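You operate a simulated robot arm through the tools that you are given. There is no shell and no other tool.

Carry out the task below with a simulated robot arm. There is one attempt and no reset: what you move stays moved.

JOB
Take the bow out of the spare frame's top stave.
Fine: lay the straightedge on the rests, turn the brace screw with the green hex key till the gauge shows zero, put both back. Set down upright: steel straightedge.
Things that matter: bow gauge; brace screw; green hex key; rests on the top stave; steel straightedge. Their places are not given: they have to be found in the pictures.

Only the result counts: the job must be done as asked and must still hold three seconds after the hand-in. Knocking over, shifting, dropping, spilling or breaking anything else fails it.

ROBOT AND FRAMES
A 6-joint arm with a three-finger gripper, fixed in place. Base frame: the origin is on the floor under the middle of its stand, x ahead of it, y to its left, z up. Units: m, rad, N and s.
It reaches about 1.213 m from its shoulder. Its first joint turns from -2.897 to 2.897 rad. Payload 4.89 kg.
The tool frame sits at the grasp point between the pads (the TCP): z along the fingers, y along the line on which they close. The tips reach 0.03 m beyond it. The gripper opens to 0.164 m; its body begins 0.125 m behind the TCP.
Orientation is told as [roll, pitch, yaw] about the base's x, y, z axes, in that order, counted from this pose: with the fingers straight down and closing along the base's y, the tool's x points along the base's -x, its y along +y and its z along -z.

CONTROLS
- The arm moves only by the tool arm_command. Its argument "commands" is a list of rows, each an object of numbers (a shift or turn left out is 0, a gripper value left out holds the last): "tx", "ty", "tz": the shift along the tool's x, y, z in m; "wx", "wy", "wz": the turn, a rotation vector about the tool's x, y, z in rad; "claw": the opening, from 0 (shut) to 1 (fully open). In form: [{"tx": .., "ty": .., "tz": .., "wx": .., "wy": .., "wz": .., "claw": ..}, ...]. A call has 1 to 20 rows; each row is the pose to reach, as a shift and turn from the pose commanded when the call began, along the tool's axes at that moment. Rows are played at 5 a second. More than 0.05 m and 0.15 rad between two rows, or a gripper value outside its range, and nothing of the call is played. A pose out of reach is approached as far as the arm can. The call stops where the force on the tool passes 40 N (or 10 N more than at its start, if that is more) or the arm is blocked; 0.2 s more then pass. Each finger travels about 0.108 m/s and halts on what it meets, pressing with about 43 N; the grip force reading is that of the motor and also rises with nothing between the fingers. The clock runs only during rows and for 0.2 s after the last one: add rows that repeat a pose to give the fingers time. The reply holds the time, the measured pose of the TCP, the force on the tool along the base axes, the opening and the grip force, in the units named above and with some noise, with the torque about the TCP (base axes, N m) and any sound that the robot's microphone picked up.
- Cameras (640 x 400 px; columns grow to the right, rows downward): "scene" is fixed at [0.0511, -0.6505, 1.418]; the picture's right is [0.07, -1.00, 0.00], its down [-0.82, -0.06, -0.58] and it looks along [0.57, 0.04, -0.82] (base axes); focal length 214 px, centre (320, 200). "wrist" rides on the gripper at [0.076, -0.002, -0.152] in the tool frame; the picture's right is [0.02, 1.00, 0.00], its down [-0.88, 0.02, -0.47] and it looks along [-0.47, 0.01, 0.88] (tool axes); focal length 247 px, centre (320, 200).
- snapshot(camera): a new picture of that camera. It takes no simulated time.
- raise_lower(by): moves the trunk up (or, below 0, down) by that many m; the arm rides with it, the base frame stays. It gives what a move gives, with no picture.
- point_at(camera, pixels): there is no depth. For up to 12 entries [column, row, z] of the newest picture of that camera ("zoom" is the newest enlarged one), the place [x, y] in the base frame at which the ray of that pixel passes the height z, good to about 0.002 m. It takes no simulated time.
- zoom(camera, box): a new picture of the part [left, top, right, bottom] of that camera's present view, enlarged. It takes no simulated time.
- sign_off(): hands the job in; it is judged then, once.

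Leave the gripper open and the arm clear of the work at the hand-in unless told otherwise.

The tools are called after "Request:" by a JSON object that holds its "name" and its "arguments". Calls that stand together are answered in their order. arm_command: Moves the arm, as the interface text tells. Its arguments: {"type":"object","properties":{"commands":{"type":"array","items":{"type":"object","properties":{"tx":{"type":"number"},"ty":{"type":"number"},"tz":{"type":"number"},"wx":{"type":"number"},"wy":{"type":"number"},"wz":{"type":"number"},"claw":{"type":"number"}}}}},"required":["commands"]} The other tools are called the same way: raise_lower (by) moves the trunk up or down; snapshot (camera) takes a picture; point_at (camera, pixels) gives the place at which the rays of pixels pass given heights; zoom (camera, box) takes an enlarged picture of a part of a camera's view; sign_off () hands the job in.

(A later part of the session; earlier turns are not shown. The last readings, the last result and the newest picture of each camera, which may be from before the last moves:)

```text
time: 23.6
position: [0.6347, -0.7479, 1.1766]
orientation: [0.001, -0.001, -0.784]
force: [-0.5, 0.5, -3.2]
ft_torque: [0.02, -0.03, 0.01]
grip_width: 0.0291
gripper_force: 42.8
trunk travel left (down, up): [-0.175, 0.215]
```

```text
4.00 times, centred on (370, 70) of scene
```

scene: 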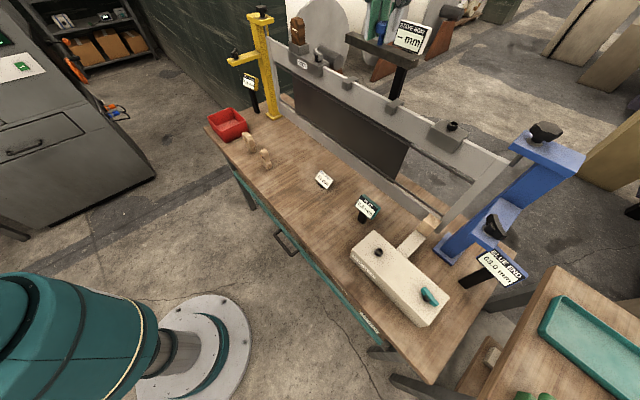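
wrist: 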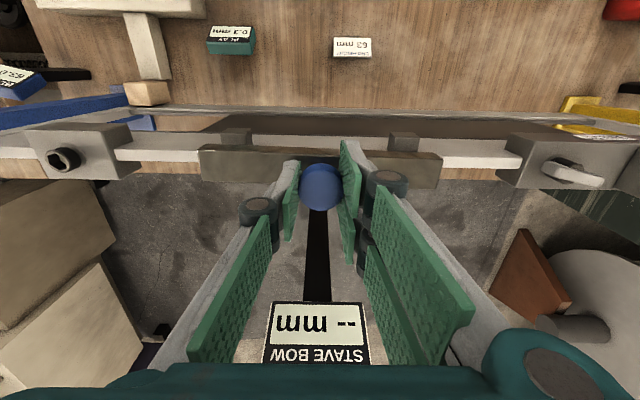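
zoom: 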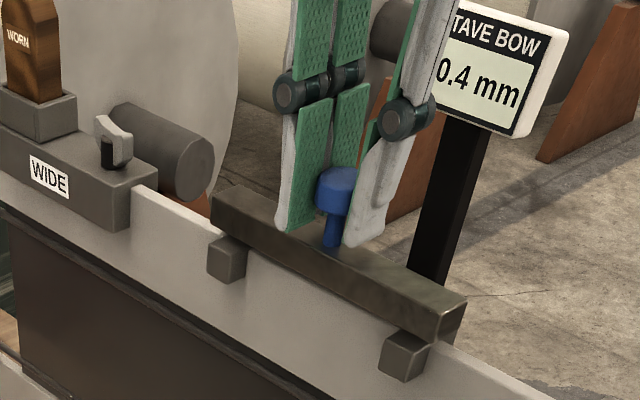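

The gauge woke up: it reads something like "0.4 mm". There is no contact force yet, so I'll lower in 1 mm steps.

Request:
{"name": "arm_command", "arguments": {"commands": [{"tz": 0.001}, {"tz": 0.002}, {"tz": 0.003}, {"tz": 0.003}]}}

Request:
{"name": "zoom", "arguments": {"camera": "scene", "box": [385, 10, 445, 60]}}

```text
time: 24.6
position: [0.6346, -0.7488, 1.174]
orientation: [0.001, 0.0, -0.786]
force: [-0.1, -0.2, -3.6]
ft_torque: [-0.03, -0.04, 0.0]
grip_width: 0.0291
gripper_force: 42.7
trunk travel left (down, up): [-0.175, 0.215]
```

```text
8.00 times, centred on (415, 35) of scene
```

zoom: 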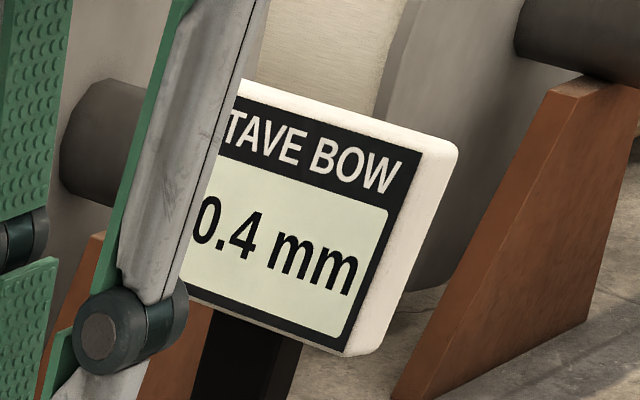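

Request:
{"name": "arm_command", "arguments": {"commands": [{"tz": 0.001}, {"tz": 0.002}, {"tz": 0.002}]}}

Request:
{"name": "zoom", "arguments": {"camera": "scene", "box": [330, 50, 420, 120]}}

```text
time: 25.4
position: [0.6342, -0.7483, 1.1708]
orientation: [0.0, 0.0, -0.784]
force: [1.0, 0.2, -4.1]
ft_torque: [-0.01, 0.01, 0.01]
grip_width: 0.0287
gripper_force: 43.3
trunk travel left (down, up): [-0.175, 0.215]
```

```text
5.71 times, centred on (375, 85) of scene
```

zoom: 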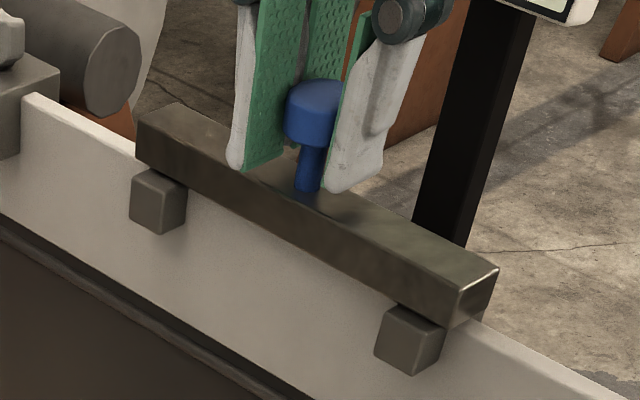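

There's still no support force. I'll keep lowering in 1 mm steps.

Request:
{"name": "arm_command", "arguments": {"commands": [{"tz": 0.001}, {"tz": 0.002}, {"tz": 0.002}]}}

```text
time: 26.2
position: [0.6348, -0.7487, 1.1705]
orientation: [0.001, 0.001, -0.784]
force: [0.1, -0.3, -1.8]
ft_torque: [0.0, -0.09, 0.01]
grip_width: 0.029
gripper_force: 42.9
trunk travel left (down, up): [-0.175, 0.215]
```

Request:
{"name": "arm_command", "arguments": {"commands": [{"tz": 0.001}, {"tz": 0.002}, {"tz": 0.002}]}}

```text
time: 27.0
position: [0.6355, -0.7478, 1.1697]
orientation: [0.0, -0.001, -0.786]
force: [4.6, -9.0, 27.5]
ft_torque: [-0.07, -0.09, 0.04]
grip_width: 0.0289
gripper_force: 42.7
trunk travel left (down, up): [-0.175, 0.215]
```

Contact: 27 N upward, so the bar is on the rests. I'll ease off a little before opening.

Request:
{"name": "arm_command", "arguments": {"commands": [{"tz": -0.001}, {"tz": -0.001}]}}

```text
time: 27.6
position: [0.6347, -0.7488, 1.1692]
orientation: [0.001, -0.001, -0.786]
force: [-1.1, -1.6, 11.2]
ft_torque: [0.04, -0.07, 0.02]
grip_width: 0.0286
gripper_force: 43.0
trunk travel left (down, up): [-0.175, 0.215]
```

Request:
{"name": "arm_command", "arguments": {"commands": [{"tz": -0.0006}, {"tz": -0.0006}]}}

Request:
{"name": "zoom", "arguments": {"camera": "scene", "box": [330, 50, 420, 120]}}

Request:
{"name": "snapshot", "arguments": {"camera": "wrist"}}

```text
time: 28.2
position: [0.6357, -0.7479, 1.1702]
orientation: [0.0, -0.001, -0.784]
force: [-0.2, 0.8, 0.1]
ft_torque: [0.15, 0.05, 0.03]
grip_width: 0.0288
gripper_force: 43.2
trunk travel left (down, up): [-0.175, 0.215]
```

```text
5.71 times, centred on (375, 85) of scene
```

zoom: 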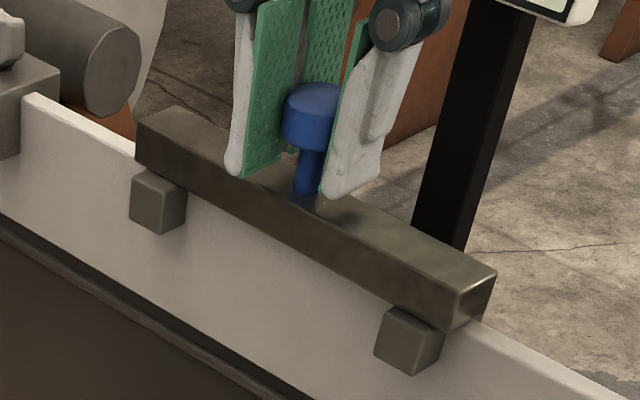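

```text
taken
```

wrist: 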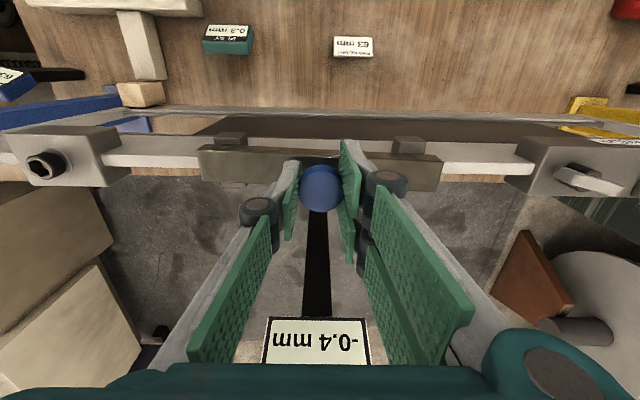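

The gauge shows -0.4 mm and the bar rests with near-zero load. I'll open the fingers a little to release.

Request:
{"name": "arm_command", "arguments": {"commands": [{"claw": 0.25}, {"claw": 0.35}, {"claw": 0.4}, {"claw": 0.4}]}}

Request:
{"name": "snapshot", "arguments": {"camera": "wrist"}}

Request:
{"name": "zoom", "arguments": {"camera": "scene", "box": [330, 50, 420, 120]}}

```text
time: 29.2
position: [0.6353, -0.7479, 1.1706]
orientation: [0.0, -0.001, -0.785]
force: [1.1, -0.3, -0.2]
ft_torque: [-0.02, -0.03, 0.02]
grip_width: 0.0657
gripper_force: 0.1
trunk travel left (down, up): [-0.175, 0.215]
```

```text
taken
```

wrist: 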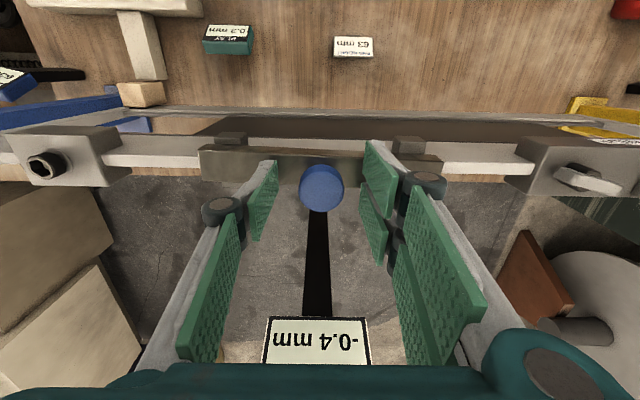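

```text
5.71 times, centred on (375, 85) of scene
```

zoom: 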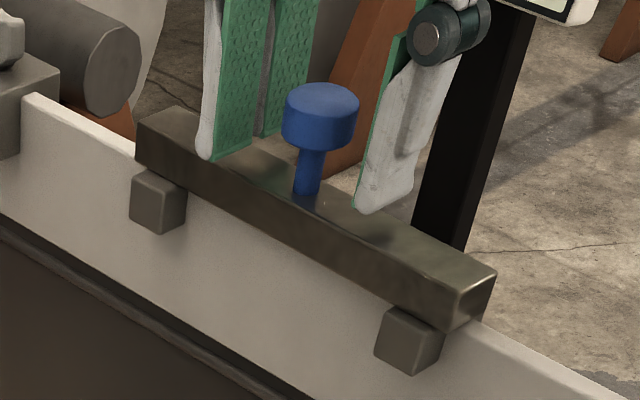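

Released cleanly, and the gauge holds -0.4 mm. I'll retreat straight up and then head for the hex key on the second bench at high level.

Request:
{"name": "arm_command", "arguments": {"commands": [{"tz": -0.02}, {"tz": -0.05}, {"tz": -0.09}, {"tz": -0.13}, {"tz": -0.17}, {"tz": -0.2}, {"tz": -0.2}]}}

Request:
{"name": "snapshot", "arguments": {"camera": "scene"}}

Request:
{"name": "snapshot", "arguments": {"camera": "wrist"}}

```text
time: 30.8
position: [0.6352, -0.7472, 1.3691]
orientation: [0.0, -0.001, -0.784]
force: [0.0, 1.4, 0.8]
ft_torque: [-0.06, -0.02, 0.03]
grip_width: 0.0659
gripper_force: 0.1
trunk travel left (down, up): [-0.175, 0.215]
```

```text
taken
```

scene: 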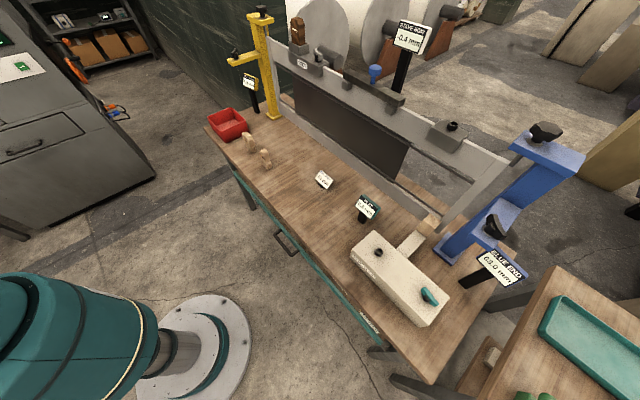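

```text
taken
```

wrist: 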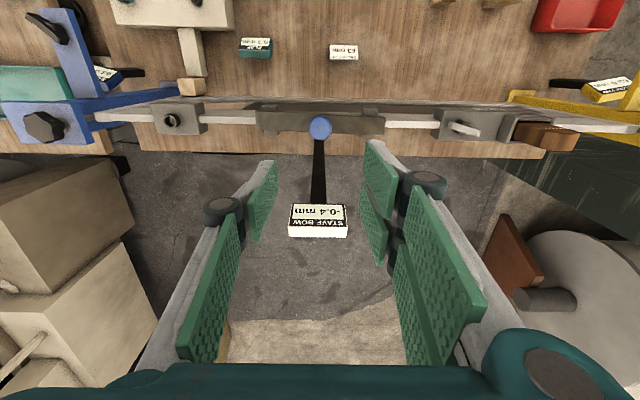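

The blue post's top knob, at (45, 127) in the wrist picture and (545, 130) in the scene, lies on my way. I'll check its height first.

Request:
{"name": "point_at", "arguments": {"camera": "wrist", "pixels": [[45, 127, 1.1], [45, 127, 1.25], [46, 25, 1.0], [46, 25, 1.2]]}}

Request:
{"name": "point_at", "arguments": {"camera": "scene", "pixels": [[545, 130, 1.1], [545, 130, 1.25], [495, 225, 1.0], [495, 225, 1.2]]}}

```text
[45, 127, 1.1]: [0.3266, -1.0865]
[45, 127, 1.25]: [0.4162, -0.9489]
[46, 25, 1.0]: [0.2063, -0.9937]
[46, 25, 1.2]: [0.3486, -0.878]
```

```text
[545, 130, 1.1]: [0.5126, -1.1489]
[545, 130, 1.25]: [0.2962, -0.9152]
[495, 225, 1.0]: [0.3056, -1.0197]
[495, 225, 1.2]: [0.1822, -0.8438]
```

The blue-post knob is only at z≈1.19, so the route at z≈1.37 clears it. I'll swing across to the second bench.

Request:
{"name": "arm_command", "arguments": {"commands": [{"tx": 0.021, "ty": -0.043, "wz": 0.054}, {"tx": 0.042, "ty": -0.086, "wz": 0.108}, {"tx": 0.063, "ty": -0.129, "wz": 0.162}, {"tx": 0.083, "ty": -0.171, "wz": 0.215}, {"tx": 0.104, "ty": -0.214, "wz": 0.269}, {"tx": 0.125, "ty": -0.257, "wz": 0.323}, {"tx": 0.146, "ty": -0.3, "wz": 0.377}, {"tx": 0.167, "ty": -0.343, "wz": 0.431}, {"tx": 0.188, "ty": -0.386, "wz": 0.485}, {"tx": 0.208, "ty": -0.428, "wz": 0.538}, {"tx": 0.229, "ty": -0.471, "wz": 0.592}, {"tx": 0.25, "ty": -0.514, "wz": 0.646}, {"tx": 0.271, "ty": -0.557, "wz": 0.7}, {"tx": 0.271, "ty": -0.557, "wz": 0.7, "claw": 0.6}, {"tx": 0.271, "ty": -0.557, "wz": 0.7, "claw": 0.6}]}}

Request:
{"name": "snapshot", "arguments": {"camera": "wrist"}}

Request:
{"name": "snapshot", "arguments": {"camera": "scene"}}

```text
time: 34.0
position: [0.0481, -0.9511, 1.3686]
orientation: [0.0, -0.001, -1.486]
force: [-1.1, 0.0, -0.1]
ft_torque: [0.02, -0.1, 0.02]
grip_width: 0.0983
gripper_force: 0.1
trunk travel left (down, up): [-0.175, 0.215]
```

```text
taken
```

wrist: 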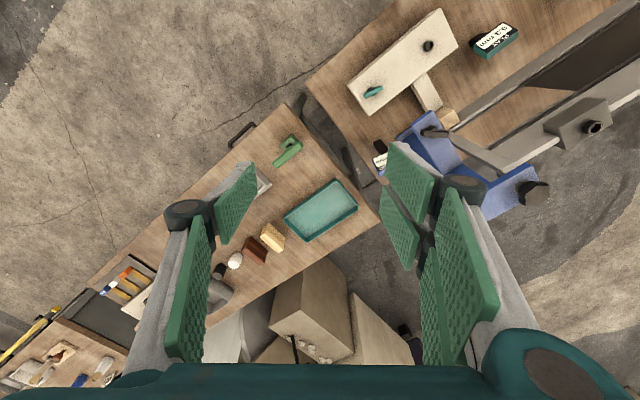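

```text
taken
```

scene: 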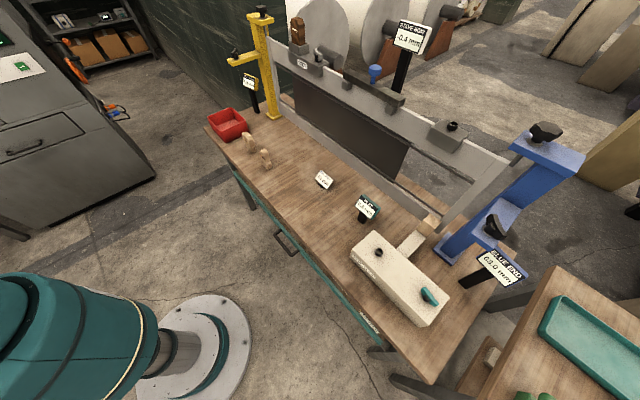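

The green key stands at about (288, 150). I'll zoom in on it and on its holder.

Request:
{"name": "zoom", "arguments": {"camera": "wrist", "box": [240, 120, 340, 200]}}

Request:
{"name": "zoom", "arguments": {"camera": "scene", "box": [500, 370, 580, 400]}}

```text
5.00 times, centred on (290, 160) of wrist
```

zoom: 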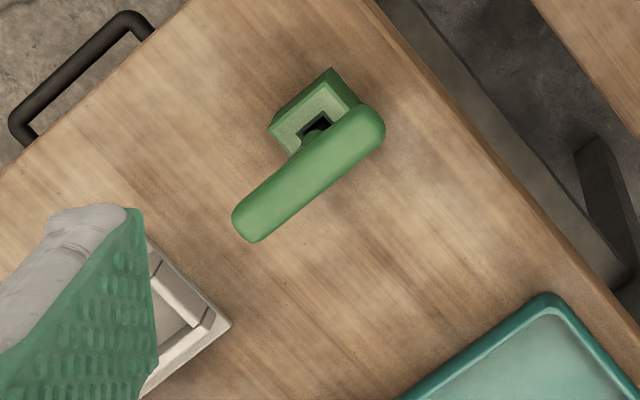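

```text
8.00 times, centred on (540, 385) of scene
```

zoom: 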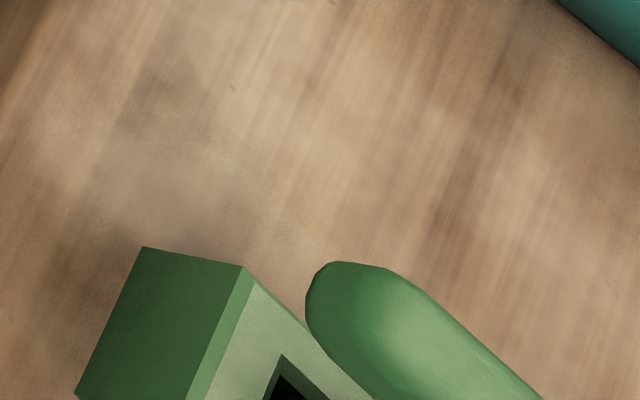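

It's a T-handle key: a horizontal green bar, about 0.1 m long and 20 mm thick, at z≈0.916. Its shaft goes down into the green holder, whose hole is at z≈0.83, near (-0.02, -1.08). I'll get the bar's direction.

Request:
{"name": "point_at", "arguments": {"camera": "wrist", "pixels": [[275.5, 162.5, 0.916], [299.5, 145.5, 0.916], [287.6, 154.4, 0.916], [289.6, 146, 0.829]]}}

```text
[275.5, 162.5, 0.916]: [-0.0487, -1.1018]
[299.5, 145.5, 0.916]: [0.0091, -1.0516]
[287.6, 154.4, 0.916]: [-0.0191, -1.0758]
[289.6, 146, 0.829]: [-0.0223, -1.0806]
```

The bar lies at about 45°, so I'll turn the hand to yaw -2.356 so that the fingers close across the T-bar, and come down to hover above it.

Request:
{"name": "arm_command", "arguments": {"commands": [{"tx": -0.017, "ty": -0.0113, "wz": 0.124}, {"tx": -0.034, "ty": -0.0226, "wz": 0.248}, {"tx": -0.051, "ty": -0.0339, "wz": 0.372}, {"tx": -0.068, "ty": -0.0451, "wz": 0.497}, {"tx": -0.085, "ty": -0.0564, "wz": 0.621}, {"tx": -0.102, "ty": -0.0677, "wz": 0.745}, {"tx": -0.1191, "ty": -0.079, "wz": 0.87}, {"tx": -0.1191, "ty": -0.079, "tz": 0.04, "wz": 0.87}, {"tx": -0.1191, "ty": -0.079, "tz": 0.08, "wz": 0.87}, {"tx": -0.1191, "ty": -0.079, "tz": 0.12, "wz": 0.87}, {"tx": -0.1191, "ty": -0.079, "tz": 0.16, "wz": 0.87}, {"tx": -0.1191, "ty": -0.079, "tz": 0.2, "wz": 0.87}, {"tx": -0.1191, "ty": -0.079, "tz": 0.2, "wz": 0.87}]}}

Request:
{"name": "snapshot", "arguments": {"camera": "wrist"}}

Request:
{"name": "snapshot", "arguments": {"camera": "scene"}}

```text
time: 36.8
position: [-0.0177, -1.0779, 1.1685]
orientation: [0.0, 0.0, -2.355]
force: [-0.2, -0.2, -0.1]
ft_torque: [0.1, 0.0, 0.01]
grip_width: 0.0984
gripper_force: 0.0
trunk travel left (down, up): [-0.175, 0.215]
```

```text
taken
```

wrist: 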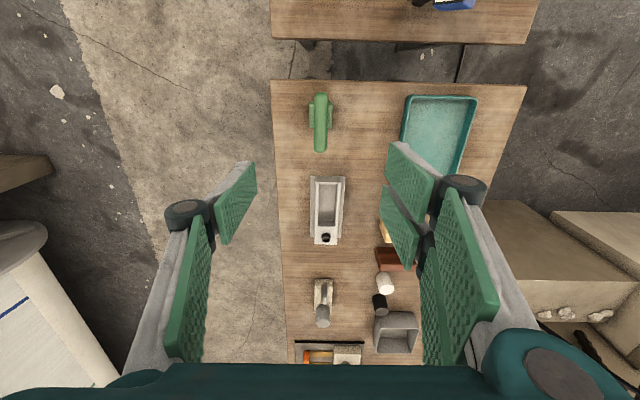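

```text
taken
```

scene: 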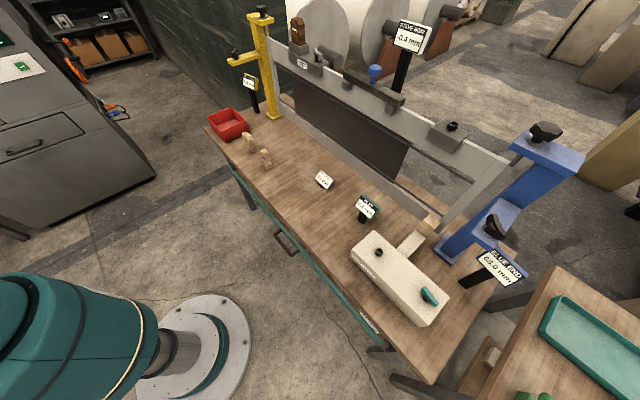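

The T-bar now runs vertically in the picture, centred near (320, 122), so the fingers will close across it. I'll zoom for fine alignment.

Request:
{"name": "zoom", "arguments": {"camera": "wrist", "box": [270, 80, 380, 165]}}

Request:
{"name": "point_at", "arguments": {"camera": "wrist", "pixels": [[318.5, 97, 0.916], [320.5, 149, 0.916], [319.8, 122, 0.916]]}}

```text
4.71 times, centred on (325, 122) of wrist
```

zoom: 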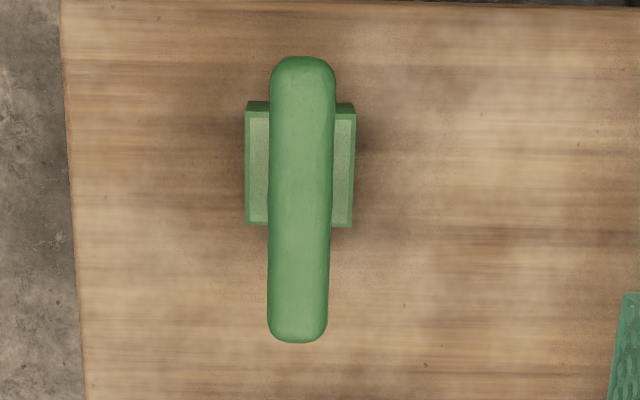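

```text
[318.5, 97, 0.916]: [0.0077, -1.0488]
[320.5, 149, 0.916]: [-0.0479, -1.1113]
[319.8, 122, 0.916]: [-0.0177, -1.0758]
```

The bar is centred to within about 2 mm. I'll lower to put the T-bar between the pads at TCP z≈0.914.

Request:
{"name": "arm_command", "arguments": {"commands": [{"tx": -0.0019, "ty": -0.0004, "tz": 0.04}, {"tx": -0.0019, "ty": -0.0004, "tz": 0.08}, {"tx": -0.0019, "ty": -0.0004, "tz": 0.12}, {"tx": -0.0019, "ty": -0.0004, "tz": 0.16}, {"tx": -0.0019, "ty": -0.0004, "tz": 0.2}, {"tx": -0.0019, "ty": -0.0004, "tz": 0.23}, {"tx": -0.0019, "ty": -0.0004, "tz": 0.245}, {"tx": -0.0019, "ty": -0.0004, "tz": 0.245}]}}

Request:
{"name": "snapshot", "arguments": {"camera": "wrist"}}

Request:
{"name": "snapshot", "arguments": {"camera": "scene"}}

```text
time: 38.6
position: [-0.0191, -1.0777, 0.9239]
orientation: [-0.002, 0.001, -2.354]
force: [-0.3, -1.0, -0.2]
ft_torque: [0.03, 0.0, 0.01]
grip_width: 0.0982
gripper_force: 0.1
trunk travel left (down, up): [-0.175, 0.215]
```

```text
taken
```

wrist: 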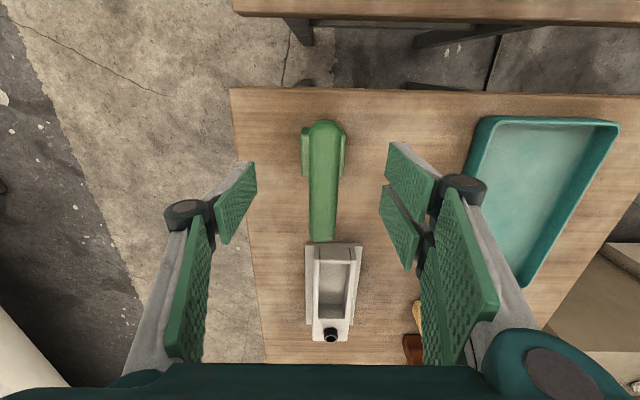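

```text
taken
```

scene: 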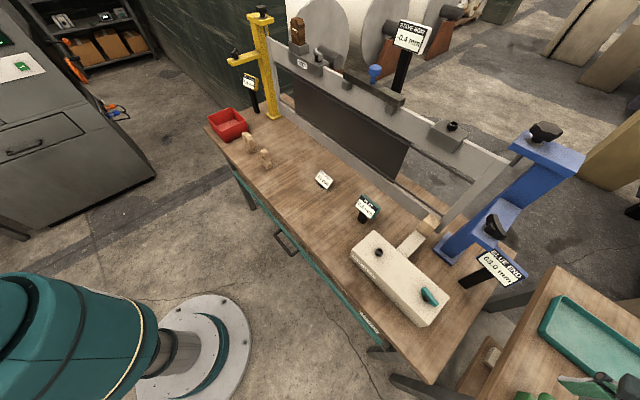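

The bar is centred between the pads in both directions. I'll lower the last 9 mm and close.

Request:
{"name": "arm_command", "arguments": {"commands": [{"tz": 0.005, "claw": 0.6}, {"tz": 0.01, "claw": 0.6}, {"tz": 0.01, "claw": 0.4}, {"tz": 0.01, "claw": 0.2}, {"tz": 0.01, "claw": 0}, {"tz": 0.01, "claw": 0}, {"tz": 0.01, "claw": 0}]}}

Request:
{"name": "snapshot", "arguments": {"camera": "wrist"}}

```text
time: 40.2
position: [-0.019, -1.0772, 0.9139]
orientation: [0.0, -0.001, -2.355]
force: [1.8, -2.0, 1.4]
ft_torque: [-0.16, -0.11, 0.01]
grip_width: 0.0209
gripper_force: 42.8
trunk travel left (down, up): [-0.175, 0.215]
```

```text
taken
```

wrist: 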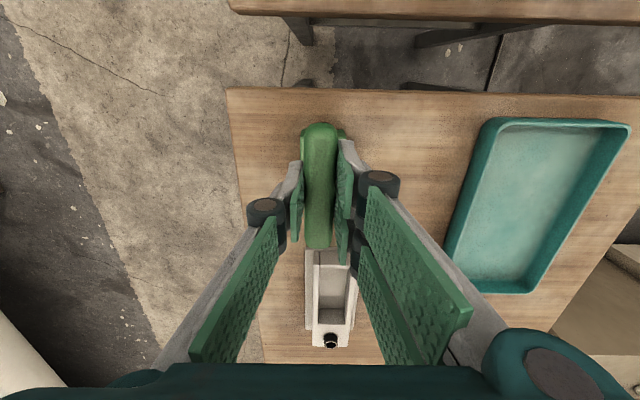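

The key is gripped (width 21 mm). There's a small sideways load of about 2.7 N, so I'll shift 1 mm to relax it before lifting.

Request:
{"name": "arm_command", "arguments": {"commands": [{"ty": 0.0005, "claw": 0}, {"ty": 0.001}, {"ty": 0.001}]}}

```text
time: 41.0
position: [-0.0203, -1.078, 0.914]
orientation: [-0.001, -0.001, -2.354]
force: [0.1, -1.2, -0.6]
ft_torque: [-0.03, 0.02, 0.03]
grip_width: 0.0211
gripper_force: 43.4
trunk travel left (down, up): [-0.175, 0.215]
```

The load is gone. I'll lift straight up slowly.

Request:
{"name": "arm_command", "arguments": {"commands": [{"tz": -0.01}, {"tz": -0.02}, {"tz": -0.03}, {"tz": -0.045}, {"tz": -0.06}, {"tz": -0.08}, {"tz": -0.1}, {"tz": -0.12}, {"tz": -0.12}]}}

Request:
{"name": "snapshot", "arguments": {"camera": "wrist"}}

Request:
{"name": "snapshot", "arguments": {"camera": "scene"}}

```text
time: 43.0
position: [-0.0188, -1.0773, 1.0356]
orientation: [0.0, 0.001, -2.354]
force: [-0.4, 0.1, -1.9]
ft_torque: [0.01, -0.01, 0.02]
grip_width: 0.0208
gripper_force: 43.5
trunk travel left (down, up): [-0.175, 0.215]
```

```text
taken
```

wrist: 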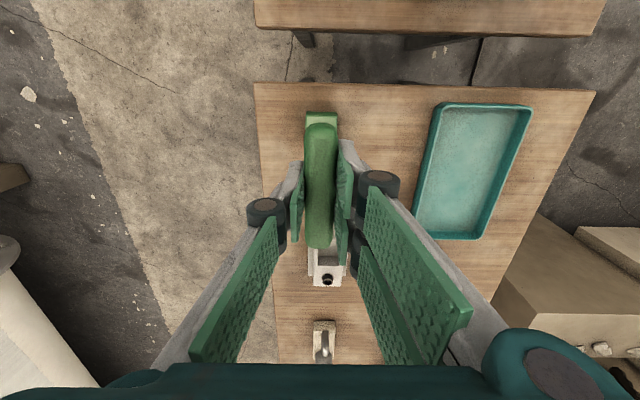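

```text
taken
```

scene: 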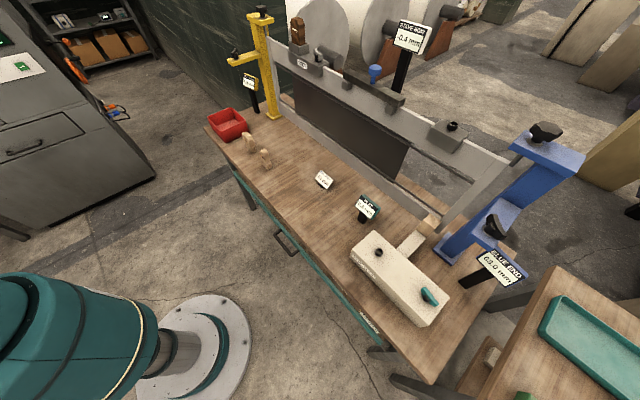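

The key is in hand, with about 1.5 N of weight. I'll raise it high enough that the shaft clears the blue post's knob (z≈1.21) before crossing.

Request:
{"name": "arm_command", "arguments": {"commands": [{"tz": -0.04}, {"tz": -0.08}, {"tz": -0.12}, {"tz": -0.16}, {"tz": -0.2}, {"tz": -0.24}, {"tz": -0.28}, {"tz": -0.32}, {"tz": -0.36}, {"tz": -0.38}, {"tz": -0.38}]}}

Request:
{"name": "snapshot", "arguments": {"camera": "wrist"}}

```text
time: 45.4
position: [-0.0206, -1.078, 1.4138]
orientation: [-0.001, 0.0, -2.355]
force: [0.1, -0.7, -2.5]
ft_torque: [0.1, 0.02, -0.03]
grip_width: 0.0208
gripper_force: 43.3
trunk travel left (down, up): [-0.175, 0.215]
```

```text
taken
```

wrist: 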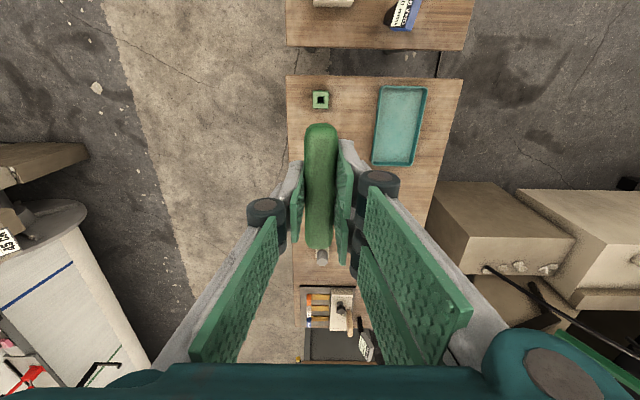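

The holder's empty hole shows at (320, 100), so I'll note its position. Then I'll carry the key across to above the brace screw.

Request:
{"name": "point_at", "arguments": {"camera": "wrist", "pixels": [[320.5, 100, 0.829], [320.5, 100, 0.8]]}}

Request:
{"name": "arm_command", "arguments": {"commands": [{"tx": 0.0424, "ty": 0.0211, "wz": -0.048}, {"tx": 0.0849, "ty": 0.0423, "wz": -0.095}, {"tx": 0.1273, "ty": 0.0634, "wz": -0.143}, {"tx": 0.1697, "ty": 0.0845, "wz": -0.191}, {"tx": 0.2121, "ty": 0.1057, "wz": -0.239}, {"tx": 0.2546, "ty": 0.1268, "wz": -0.286}, {"tx": 0.297, "ty": 0.148, "wz": -0.334}, {"tx": 0.3394, "ty": 0.1691, "wz": -0.382}, {"tx": 0.3818, "ty": 0.1902, "wz": -0.43}, {"tx": 0.4243, "ty": 0.2114, "wz": -0.477}, {"tx": 0.4667, "ty": 0.2325, "wz": -0.525}, {"tx": 0.4667, "ty": 0.2325, "wz": -0.525}]}}

Request:
{"name": "snapshot", "arguments": {"camera": "scene"}}

Request:
{"name": "snapshot", "arguments": {"camera": "wrist"}}

```text
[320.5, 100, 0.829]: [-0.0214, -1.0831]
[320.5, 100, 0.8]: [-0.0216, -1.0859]
```

```text
time: 48.0
position: [0.476, -0.9119, 1.4143]
orientation: [-0.001, 0.0, -1.828]
force: [1.0, -0.1, -1.8]
ft_torque: [-0.05, 0.21, 0.02]
grip_width: 0.0206
gripper_force: 42.7
trunk travel left (down, up): [-0.175, 0.215]
```

```text
taken
```

scene: 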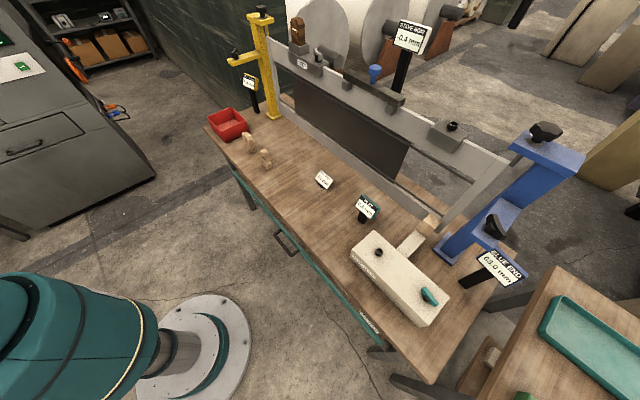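

```text
taken
```

wrist: 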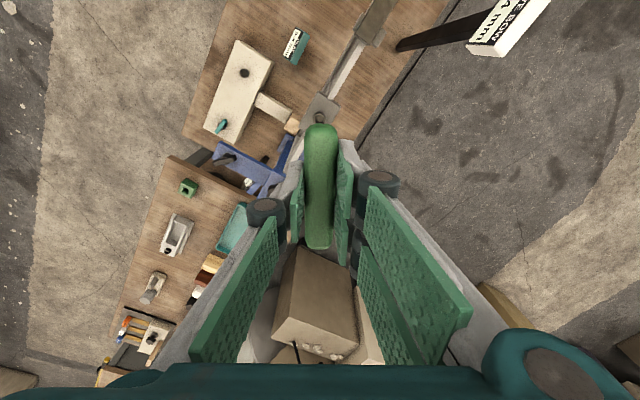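

The socket shows at about (320, 117) in the wrist picture, just past the T-bar. In the scene picture the key's shaft should appear near (518, 13). I'll zoom there.

Request:
{"name": "zoom", "arguments": {"camera": "scene", "box": [470, 0, 570, 60]}}

Request:
{"name": "zoom", "arguments": {"camera": "wrist", "box": [290, 90, 350, 140]}}

```text
6.40 times, centred on (520, 30) of scene
```

zoom: 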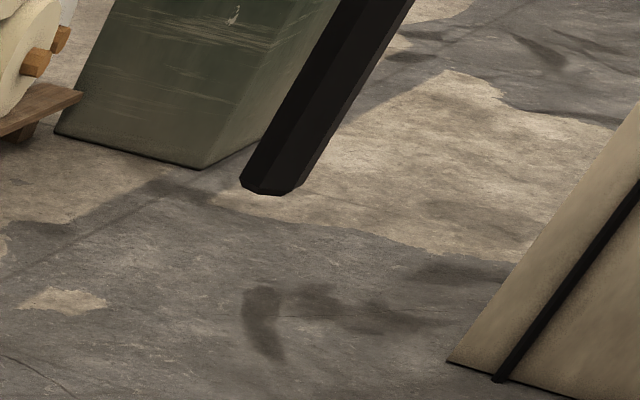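

```text
8.00 times, centred on (320, 115) of wrist
```

zoom: 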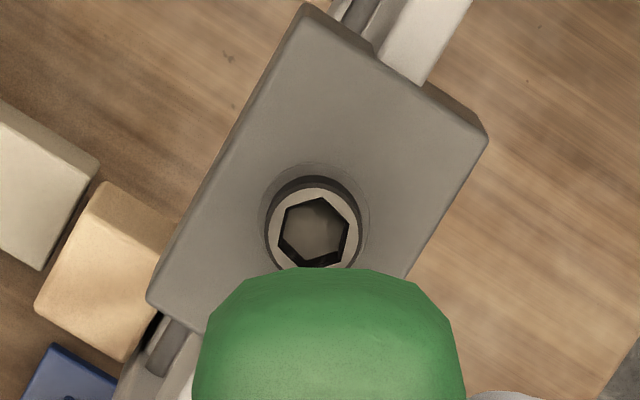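

The key's tip is visible at z≈1.30, so the shaft is about 0.113 m below the handle centre, and I can see its hex facets. The socket hex is also visible. I'll zoom tighter on both to compare hex angles.

Request:
{"name": "zoom", "arguments": {"camera": "wrist", "box": [308, 107, 332, 125]}}

Request:
{"name": "zoom", "arguments": {"camera": "scene", "box": [500, 8, 540, 36]}}

```text
16.00 times, centred on (320, 116) of wrist
```

zoom: 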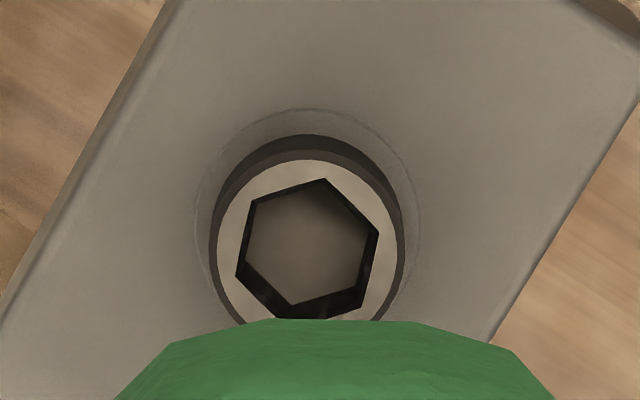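

```text
14.29 times, centred on (520, 22) of scene
```

zoom: 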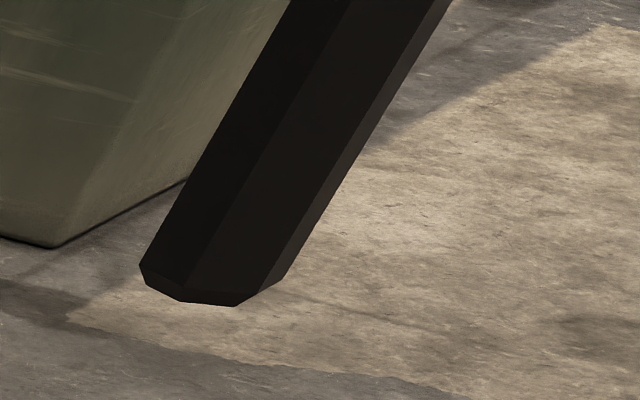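

The socket's hex corners sit about 12° clockwise of the tool's x axis, and the key's hex corners are in line with the T-bar. So I need to turn the hand about -0.211 rad. Checking the exact centres of the socket and tip.

Request:
{"name": "point_at", "arguments": {"camera": "wrist", "pixels": [[319.3, 119.25, 1.131], [319.3, 119.25, 1.128], [319.3, 119.25, 1.134]]}}

Request:
{"name": "point_at", "arguments": {"camera": "scene", "pixels": [[512.4, 27.8, 1.3], [512.4, 27.8, 1.305], [453.9, 124.4, 1.131]]}}

```text
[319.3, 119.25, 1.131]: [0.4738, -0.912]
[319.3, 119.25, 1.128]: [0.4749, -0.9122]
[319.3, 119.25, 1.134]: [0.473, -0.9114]
```

```text
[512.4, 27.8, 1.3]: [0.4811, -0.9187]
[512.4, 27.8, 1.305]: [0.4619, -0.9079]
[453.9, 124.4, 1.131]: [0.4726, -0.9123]
```

The socket centre is (0.4735, -0.912). I'll turn the hand by -0.211 rad, shift 2 mm and lower until the tip is about 2 cm above the rim, then compare tip and socket in the scene view.

Request:
{"name": "arm_command", "arguments": {"commands": [{"tx": -0.0005, "ty": -0.0019, "wz": 0.105}, {"tx": -0.0005, "ty": -0.0019, "wz": 0.211}, {"tx": -0.0005, "ty": -0.0019, "tz": 0.04, "wz": 0.211}, {"tx": -0.0005, "ty": -0.0019, "tz": 0.08, "wz": 0.211}, {"tx": -0.0005, "ty": -0.0019, "tz": 0.12, "wz": 0.211}, {"tx": -0.0005, "ty": -0.0019, "tz": 0.145, "wz": 0.211}, {"tx": -0.0005, "ty": -0.0019, "tz": 0.151, "wz": 0.211}, {"tx": -0.0005, "ty": -0.0019, "tz": 0.151, "wz": 0.211}]}}

Request:
{"name": "snapshot", "arguments": {"camera": "scene"}}

Request:
{"name": "zoom", "arguments": {"camera": "scene", "box": [425, 85, 495, 145]}}

Request:
{"name": "snapshot", "arguments": {"camera": "wrist"}}

```text
time: 49.8
position: [0.4725, -0.9124, 1.2636]
orientation: [-0.001, 0.001, -2.041]
force: [-0.4, 0.2, -1.0]
ft_torque: [-0.01, -0.02, 0.03]
grip_width: 0.0209
gripper_force: 42.4
trunk travel left (down, up): [-0.175, 0.215]
```

```text
taken
```

scene: 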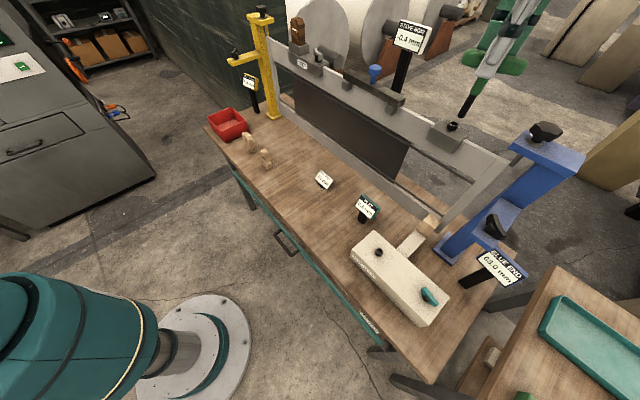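

```text
6.67 times, centred on (460, 115) of scene
```

zoom: 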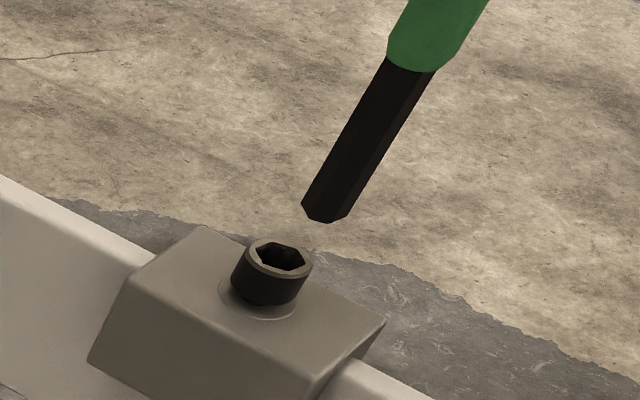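

```text
taken
```

wrist: 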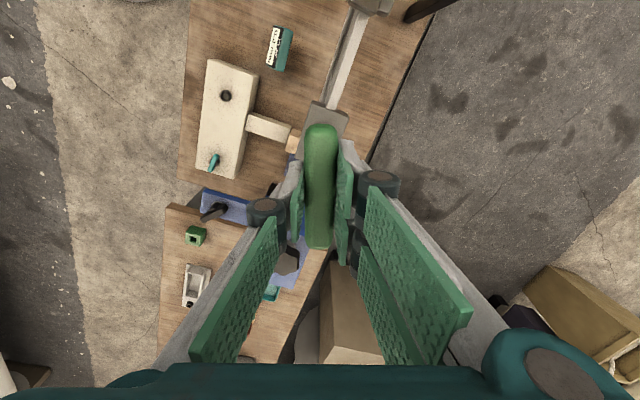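

The tip is close to the socket. I'll zoom in tightly on both to measure the offset.

Request:
{"name": "zoom", "arguments": {"camera": "scene", "box": [440, 104, 474, 132]}}

```text
14.29 times, centred on (457, 118) of scene
```

zoom: 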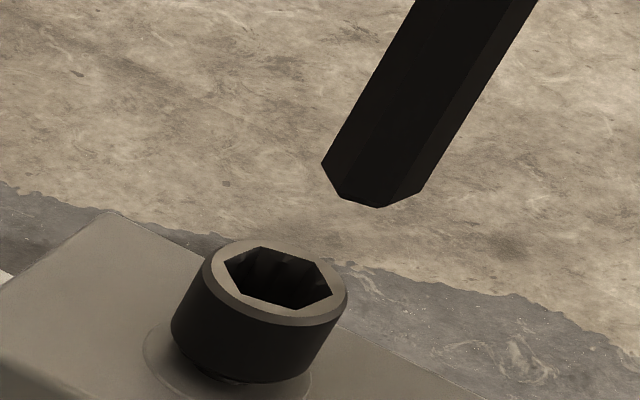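

Request:
{"name": "zoom", "arguments": {"camera": "scene", "box": [454, 106, 470, 120]}}

Request:
{"name": "zoom", "arguments": {"camera": "scene", "box": [446, 117, 462, 130]}}

```text
16.00 times, centred on (462, 113) of scene
```

zoom: 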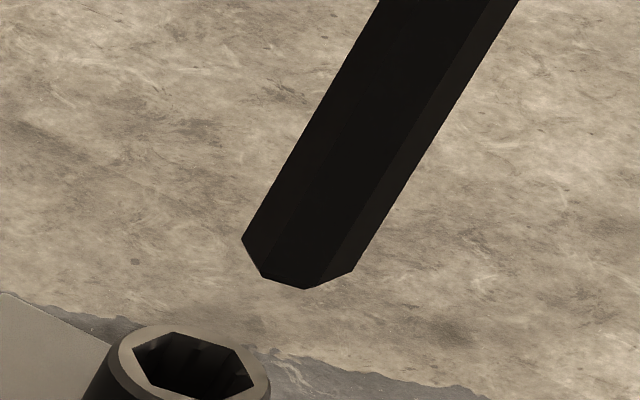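

```text
16.00 times, centred on (454, 124) of scene
```

zoom: 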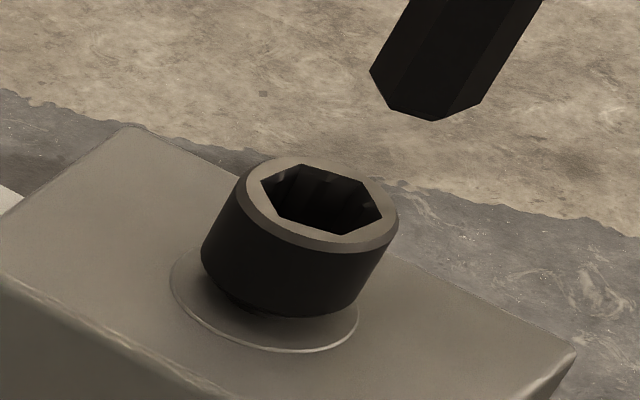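

The hex angles look matched. Seen from the scene camera, though, the shaft axis sits about 4 mm off along the T-bar direction: I gripped the bar slightly off its shaft. The offset across the bar isn't visible from here. I'll turn the hand +60° (same hex match) around the shaft, to see the other offset and to leave wrist room for turning.

Request:
{"name": "arm_command", "arguments": {"commands": [{"tx": 0.0001, "ty": -0.0003, "wz": -0.131}, {"tx": 0.0002, "ty": -0.0007, "wz": -0.262}, {"tx": 0.0003, "ty": -0.001, "wz": -0.393}, {"tx": 0.0004, "ty": -0.0014, "wz": -0.524}, {"tx": 0.0005, "ty": -0.0017, "wz": -0.655}, {"tx": 0.0006, "ty": -0.002, "wz": -0.785}, {"tx": 0.0007, "ty": -0.0024, "wz": -0.916}, {"tx": 0.0008, "ty": -0.0027, "wz": -1.047}, {"tx": 0.0008, "ty": -0.0027, "wz": -1.047}]}}

Request:
{"name": "zoom", "arguments": {"camera": "scene", "box": [446, 108, 466, 130]}}

Request:
{"name": "snapshot", "arguments": {"camera": "wrist"}}

Request:
{"name": "snapshot", "arguments": {"camera": "scene"}}

```text
time: 51.8
position: [0.4701, -0.9097, 1.2639]
orientation: [0.0, -0.001, -0.993]
force: [0.2, 0.8, -1.4]
ft_torque: [0.0, 0.03, -0.01]
grip_width: 0.0209
gripper_force: 43.5
trunk travel left (down, up): [-0.175, 0.215]
```

```text
16.00 times, centred on (456, 119) of scene
```

zoom: 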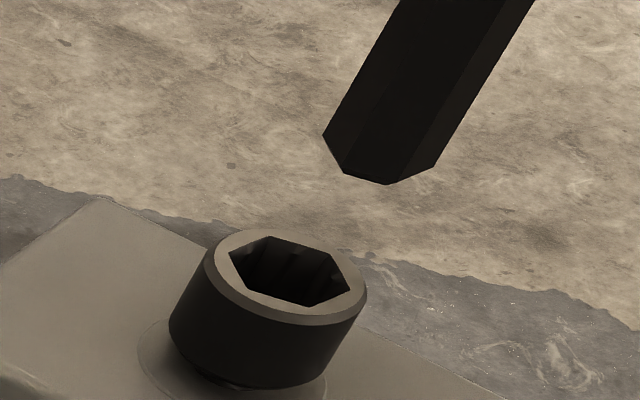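

```text
taken
```

wrist: 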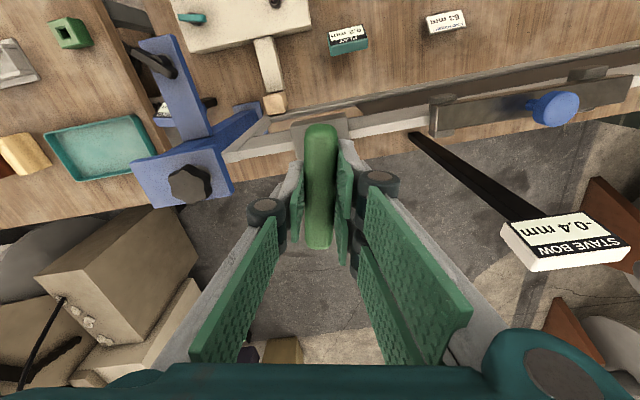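

```text
taken
```

scene: 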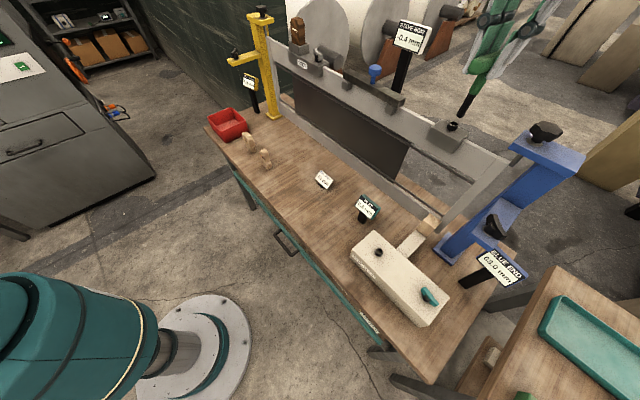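

From this angle the shaft is about 2 mm off, perpendicular to the sight line. I'll correct by that and come down to about 6 mm above the rim.

Request:
{"name": "arm_command", "arguments": {"commands": [{"tx": 0.0008, "ty": 0.0018, "tz": 0.004}, {"tx": 0.0008, "ty": 0.0018, "tz": 0.008}, {"tx": 0.0008, "ty": 0.0018, "tz": 0.012}, {"tx": 0.0008, "ty": 0.0018, "tz": 0.012}]}}

Request:
{"name": "zoom", "arguments": {"camera": "scene", "box": [446, 108, 466, 130]}}

Request:
{"name": "snapshot", "arguments": {"camera": "wrist"}}

```text
time: 52.8
position: [0.4703, -0.9088, 1.2524]
orientation: [0.0, -0.001, -0.994]
force: [-0.6, 0.3, -0.8]
ft_torque: [0.02, -0.01, -0.01]
grip_width: 0.0208
gripper_force: 42.8
trunk travel left (down, up): [-0.175, 0.215]
```

```text
16.00 times, centred on (456, 119) of scene
```

zoom: 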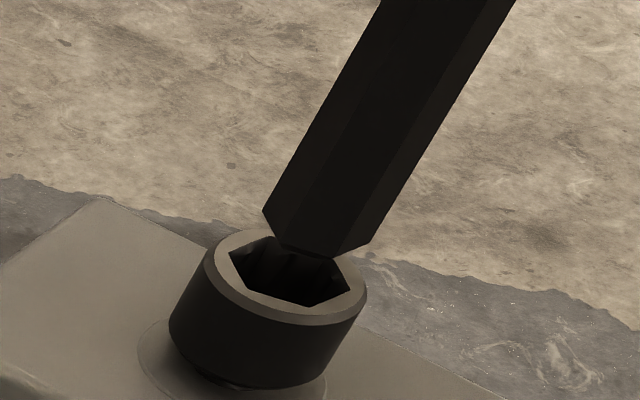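

```text
taken
```

wrist: 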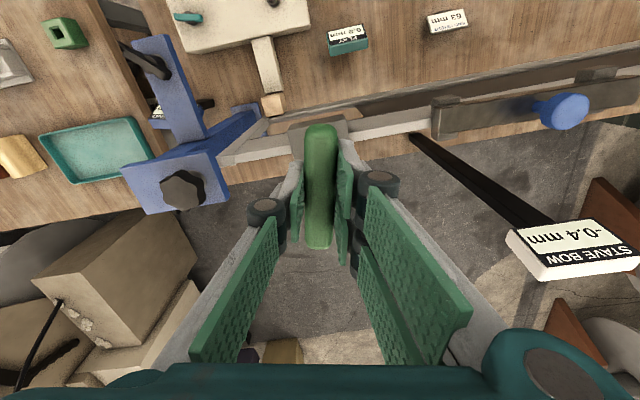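

The sideways offset is now zero and the hex edges are parallel. I'll lower in 1.5 mm steps and watch the force.

Request:
{"name": "arm_command", "arguments": {"commands": [{"tz": 0.0015}, {"tz": 0.003}, {"tz": 0.0045}, {"tz": 0.0055}, {"tz": 0.0055}]}}

Request:
{"name": "zoom", "arguments": {"camera": "scene", "box": [446, 108, 466, 130]}}

```text
time: 54.0
position: [0.4714, -0.9082, 1.2468]
orientation: [0.0, 0.0, -0.994]
force: [0.5, 0.2, -0.6]
ft_torque: [0.01, -0.01, -0.01]
grip_width: 0.0206
gripper_force: 42.7
trunk travel left (down, up): [-0.175, 0.215]
```

```text
16.00 times, centred on (456, 119) of scene
```

zoom: 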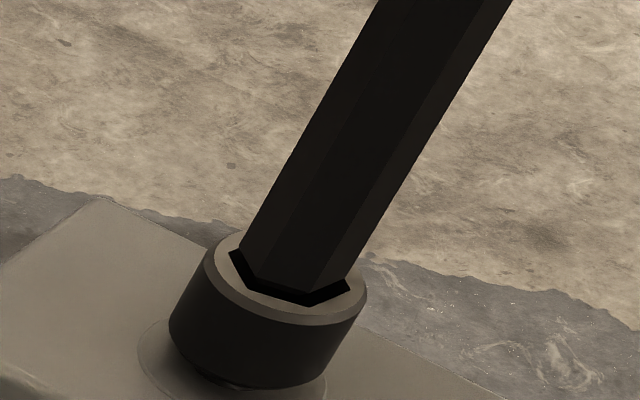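

The tip is at the rim, inside the socket outline, and there's no contact force. I'll continue in 1 mm steps.

Request:
{"name": "arm_command", "arguments": {"commands": [{"tz": 0.001}, {"tz": 0.002}, {"tz": 0.003}, {"tz": 0.003}]}}

Request:
{"name": "zoom", "arguments": {"camera": "scene", "box": [446, 108, 466, 130]}}

```text
time: 55.0
position: [0.4712, -0.9091, 1.2427]
orientation: [0.0, -0.001, -0.994]
force: [-0.4, 0.0, -0.9]
ft_torque: [0.04, 0.02, -0.01]
grip_width: 0.0209
gripper_force: 43.0
trunk travel left (down, up): [-0.175, 0.215]
```

```text
16.00 times, centred on (456, 119) of scene
```

zoom: 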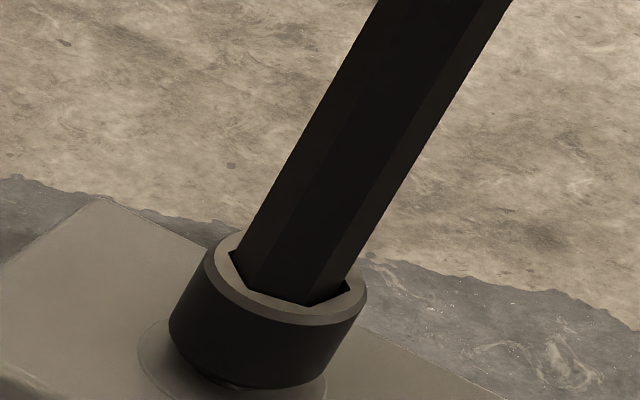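

The tip has entered the socket with no resistance. I'll keep going down until it seats.

Request:
{"name": "arm_command", "arguments": {"commands": [{"tz": 0.0015}, {"tz": 0.003}, {"tz": 0.0045}, {"tz": 0.0045}]}}

Request:
{"name": "zoom", "arguments": {"camera": "scene", "box": [446, 108, 466, 130]}}

```text
time: 56.0
position: [0.4718, -0.9087, 1.2388]
orientation: [-0.001, -0.002, -0.993]
force: [3.0, -6.7, 12.5]
ft_torque: [-0.65, -0.38, 0.0]
grip_width: 0.0209
gripper_force: 43.5
trunk travel left (down, up): [-0.175, 0.215]
```

```text
16.00 times, centred on (456, 119) of scene
```

zoom: 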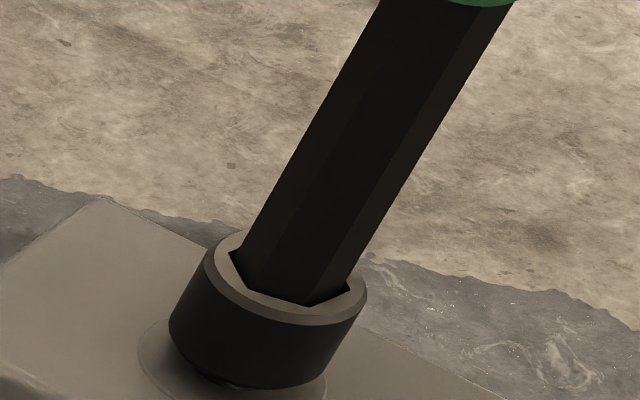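

There's contact now: 12 N up plus a sideways push of about 7 N toward (0.41, -0.91). I'll ease 0.8 mm in that direction and read again.

Request:
{"name": "arm_command", "arguments": {"commands": [{"tx": -0.0004}, {"tx": -0.0008, "ty": -0.0001}, {"tx": -0.0008, "ty": -0.0001}]}}

```text
time: 56.8
position: [0.471, -0.9097, 1.238]
orientation: [-0.001, 0.0, -0.993]
force: [1.4, -1.0, -1.1]
ft_torque: [0.0, 0.01, -0.01]
grip_width: 0.021
gripper_force: 43.4
trunk travel left (down, up): [-0.175, 0.215]
```

The force has gone. I'll continue down.

Request:
{"name": "arm_command", "arguments": {"commands": [{"tz": 0.001}, {"tz": 0.002}, {"tz": 0.003}, {"tz": 0.003}]}}

```text
time: 57.8
position: [0.4718, -0.9089, 1.2355]
orientation: [0.0, -0.003, -0.994]
force: [-0.6, 0.2, -1.5]
ft_torque: [0.0, 0.02, 0.04]
grip_width: 0.0206
gripper_force: 42.9
trunk travel left (down, up): [-0.175, 0.215]
```

Request:
{"name": "arm_command", "arguments": {"commands": [{"tz": 0.001}, {"tz": 0.002}, {"tz": 0.003}, {"tz": 0.003}]}}

Request:
{"name": "zoom", "arguments": {"camera": "scene", "box": [440, 90, 476, 135]}}

```text
time: 58.8
position: [0.4713, -0.9096, 1.2337]
orientation: [0.0, 0.0, -0.992]
force: [2.3, -2.4, 9.8]
ft_torque: [-0.31, -0.28, 0.02]
grip_width: 0.0211
gripper_force: 42.7
trunk travel left (down, up): [-0.175, 0.215]
```

```text
8.89 times, centred on (458, 112) of scene
```

zoom: 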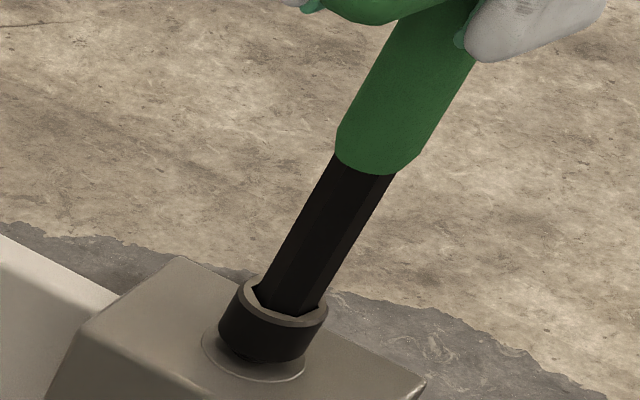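

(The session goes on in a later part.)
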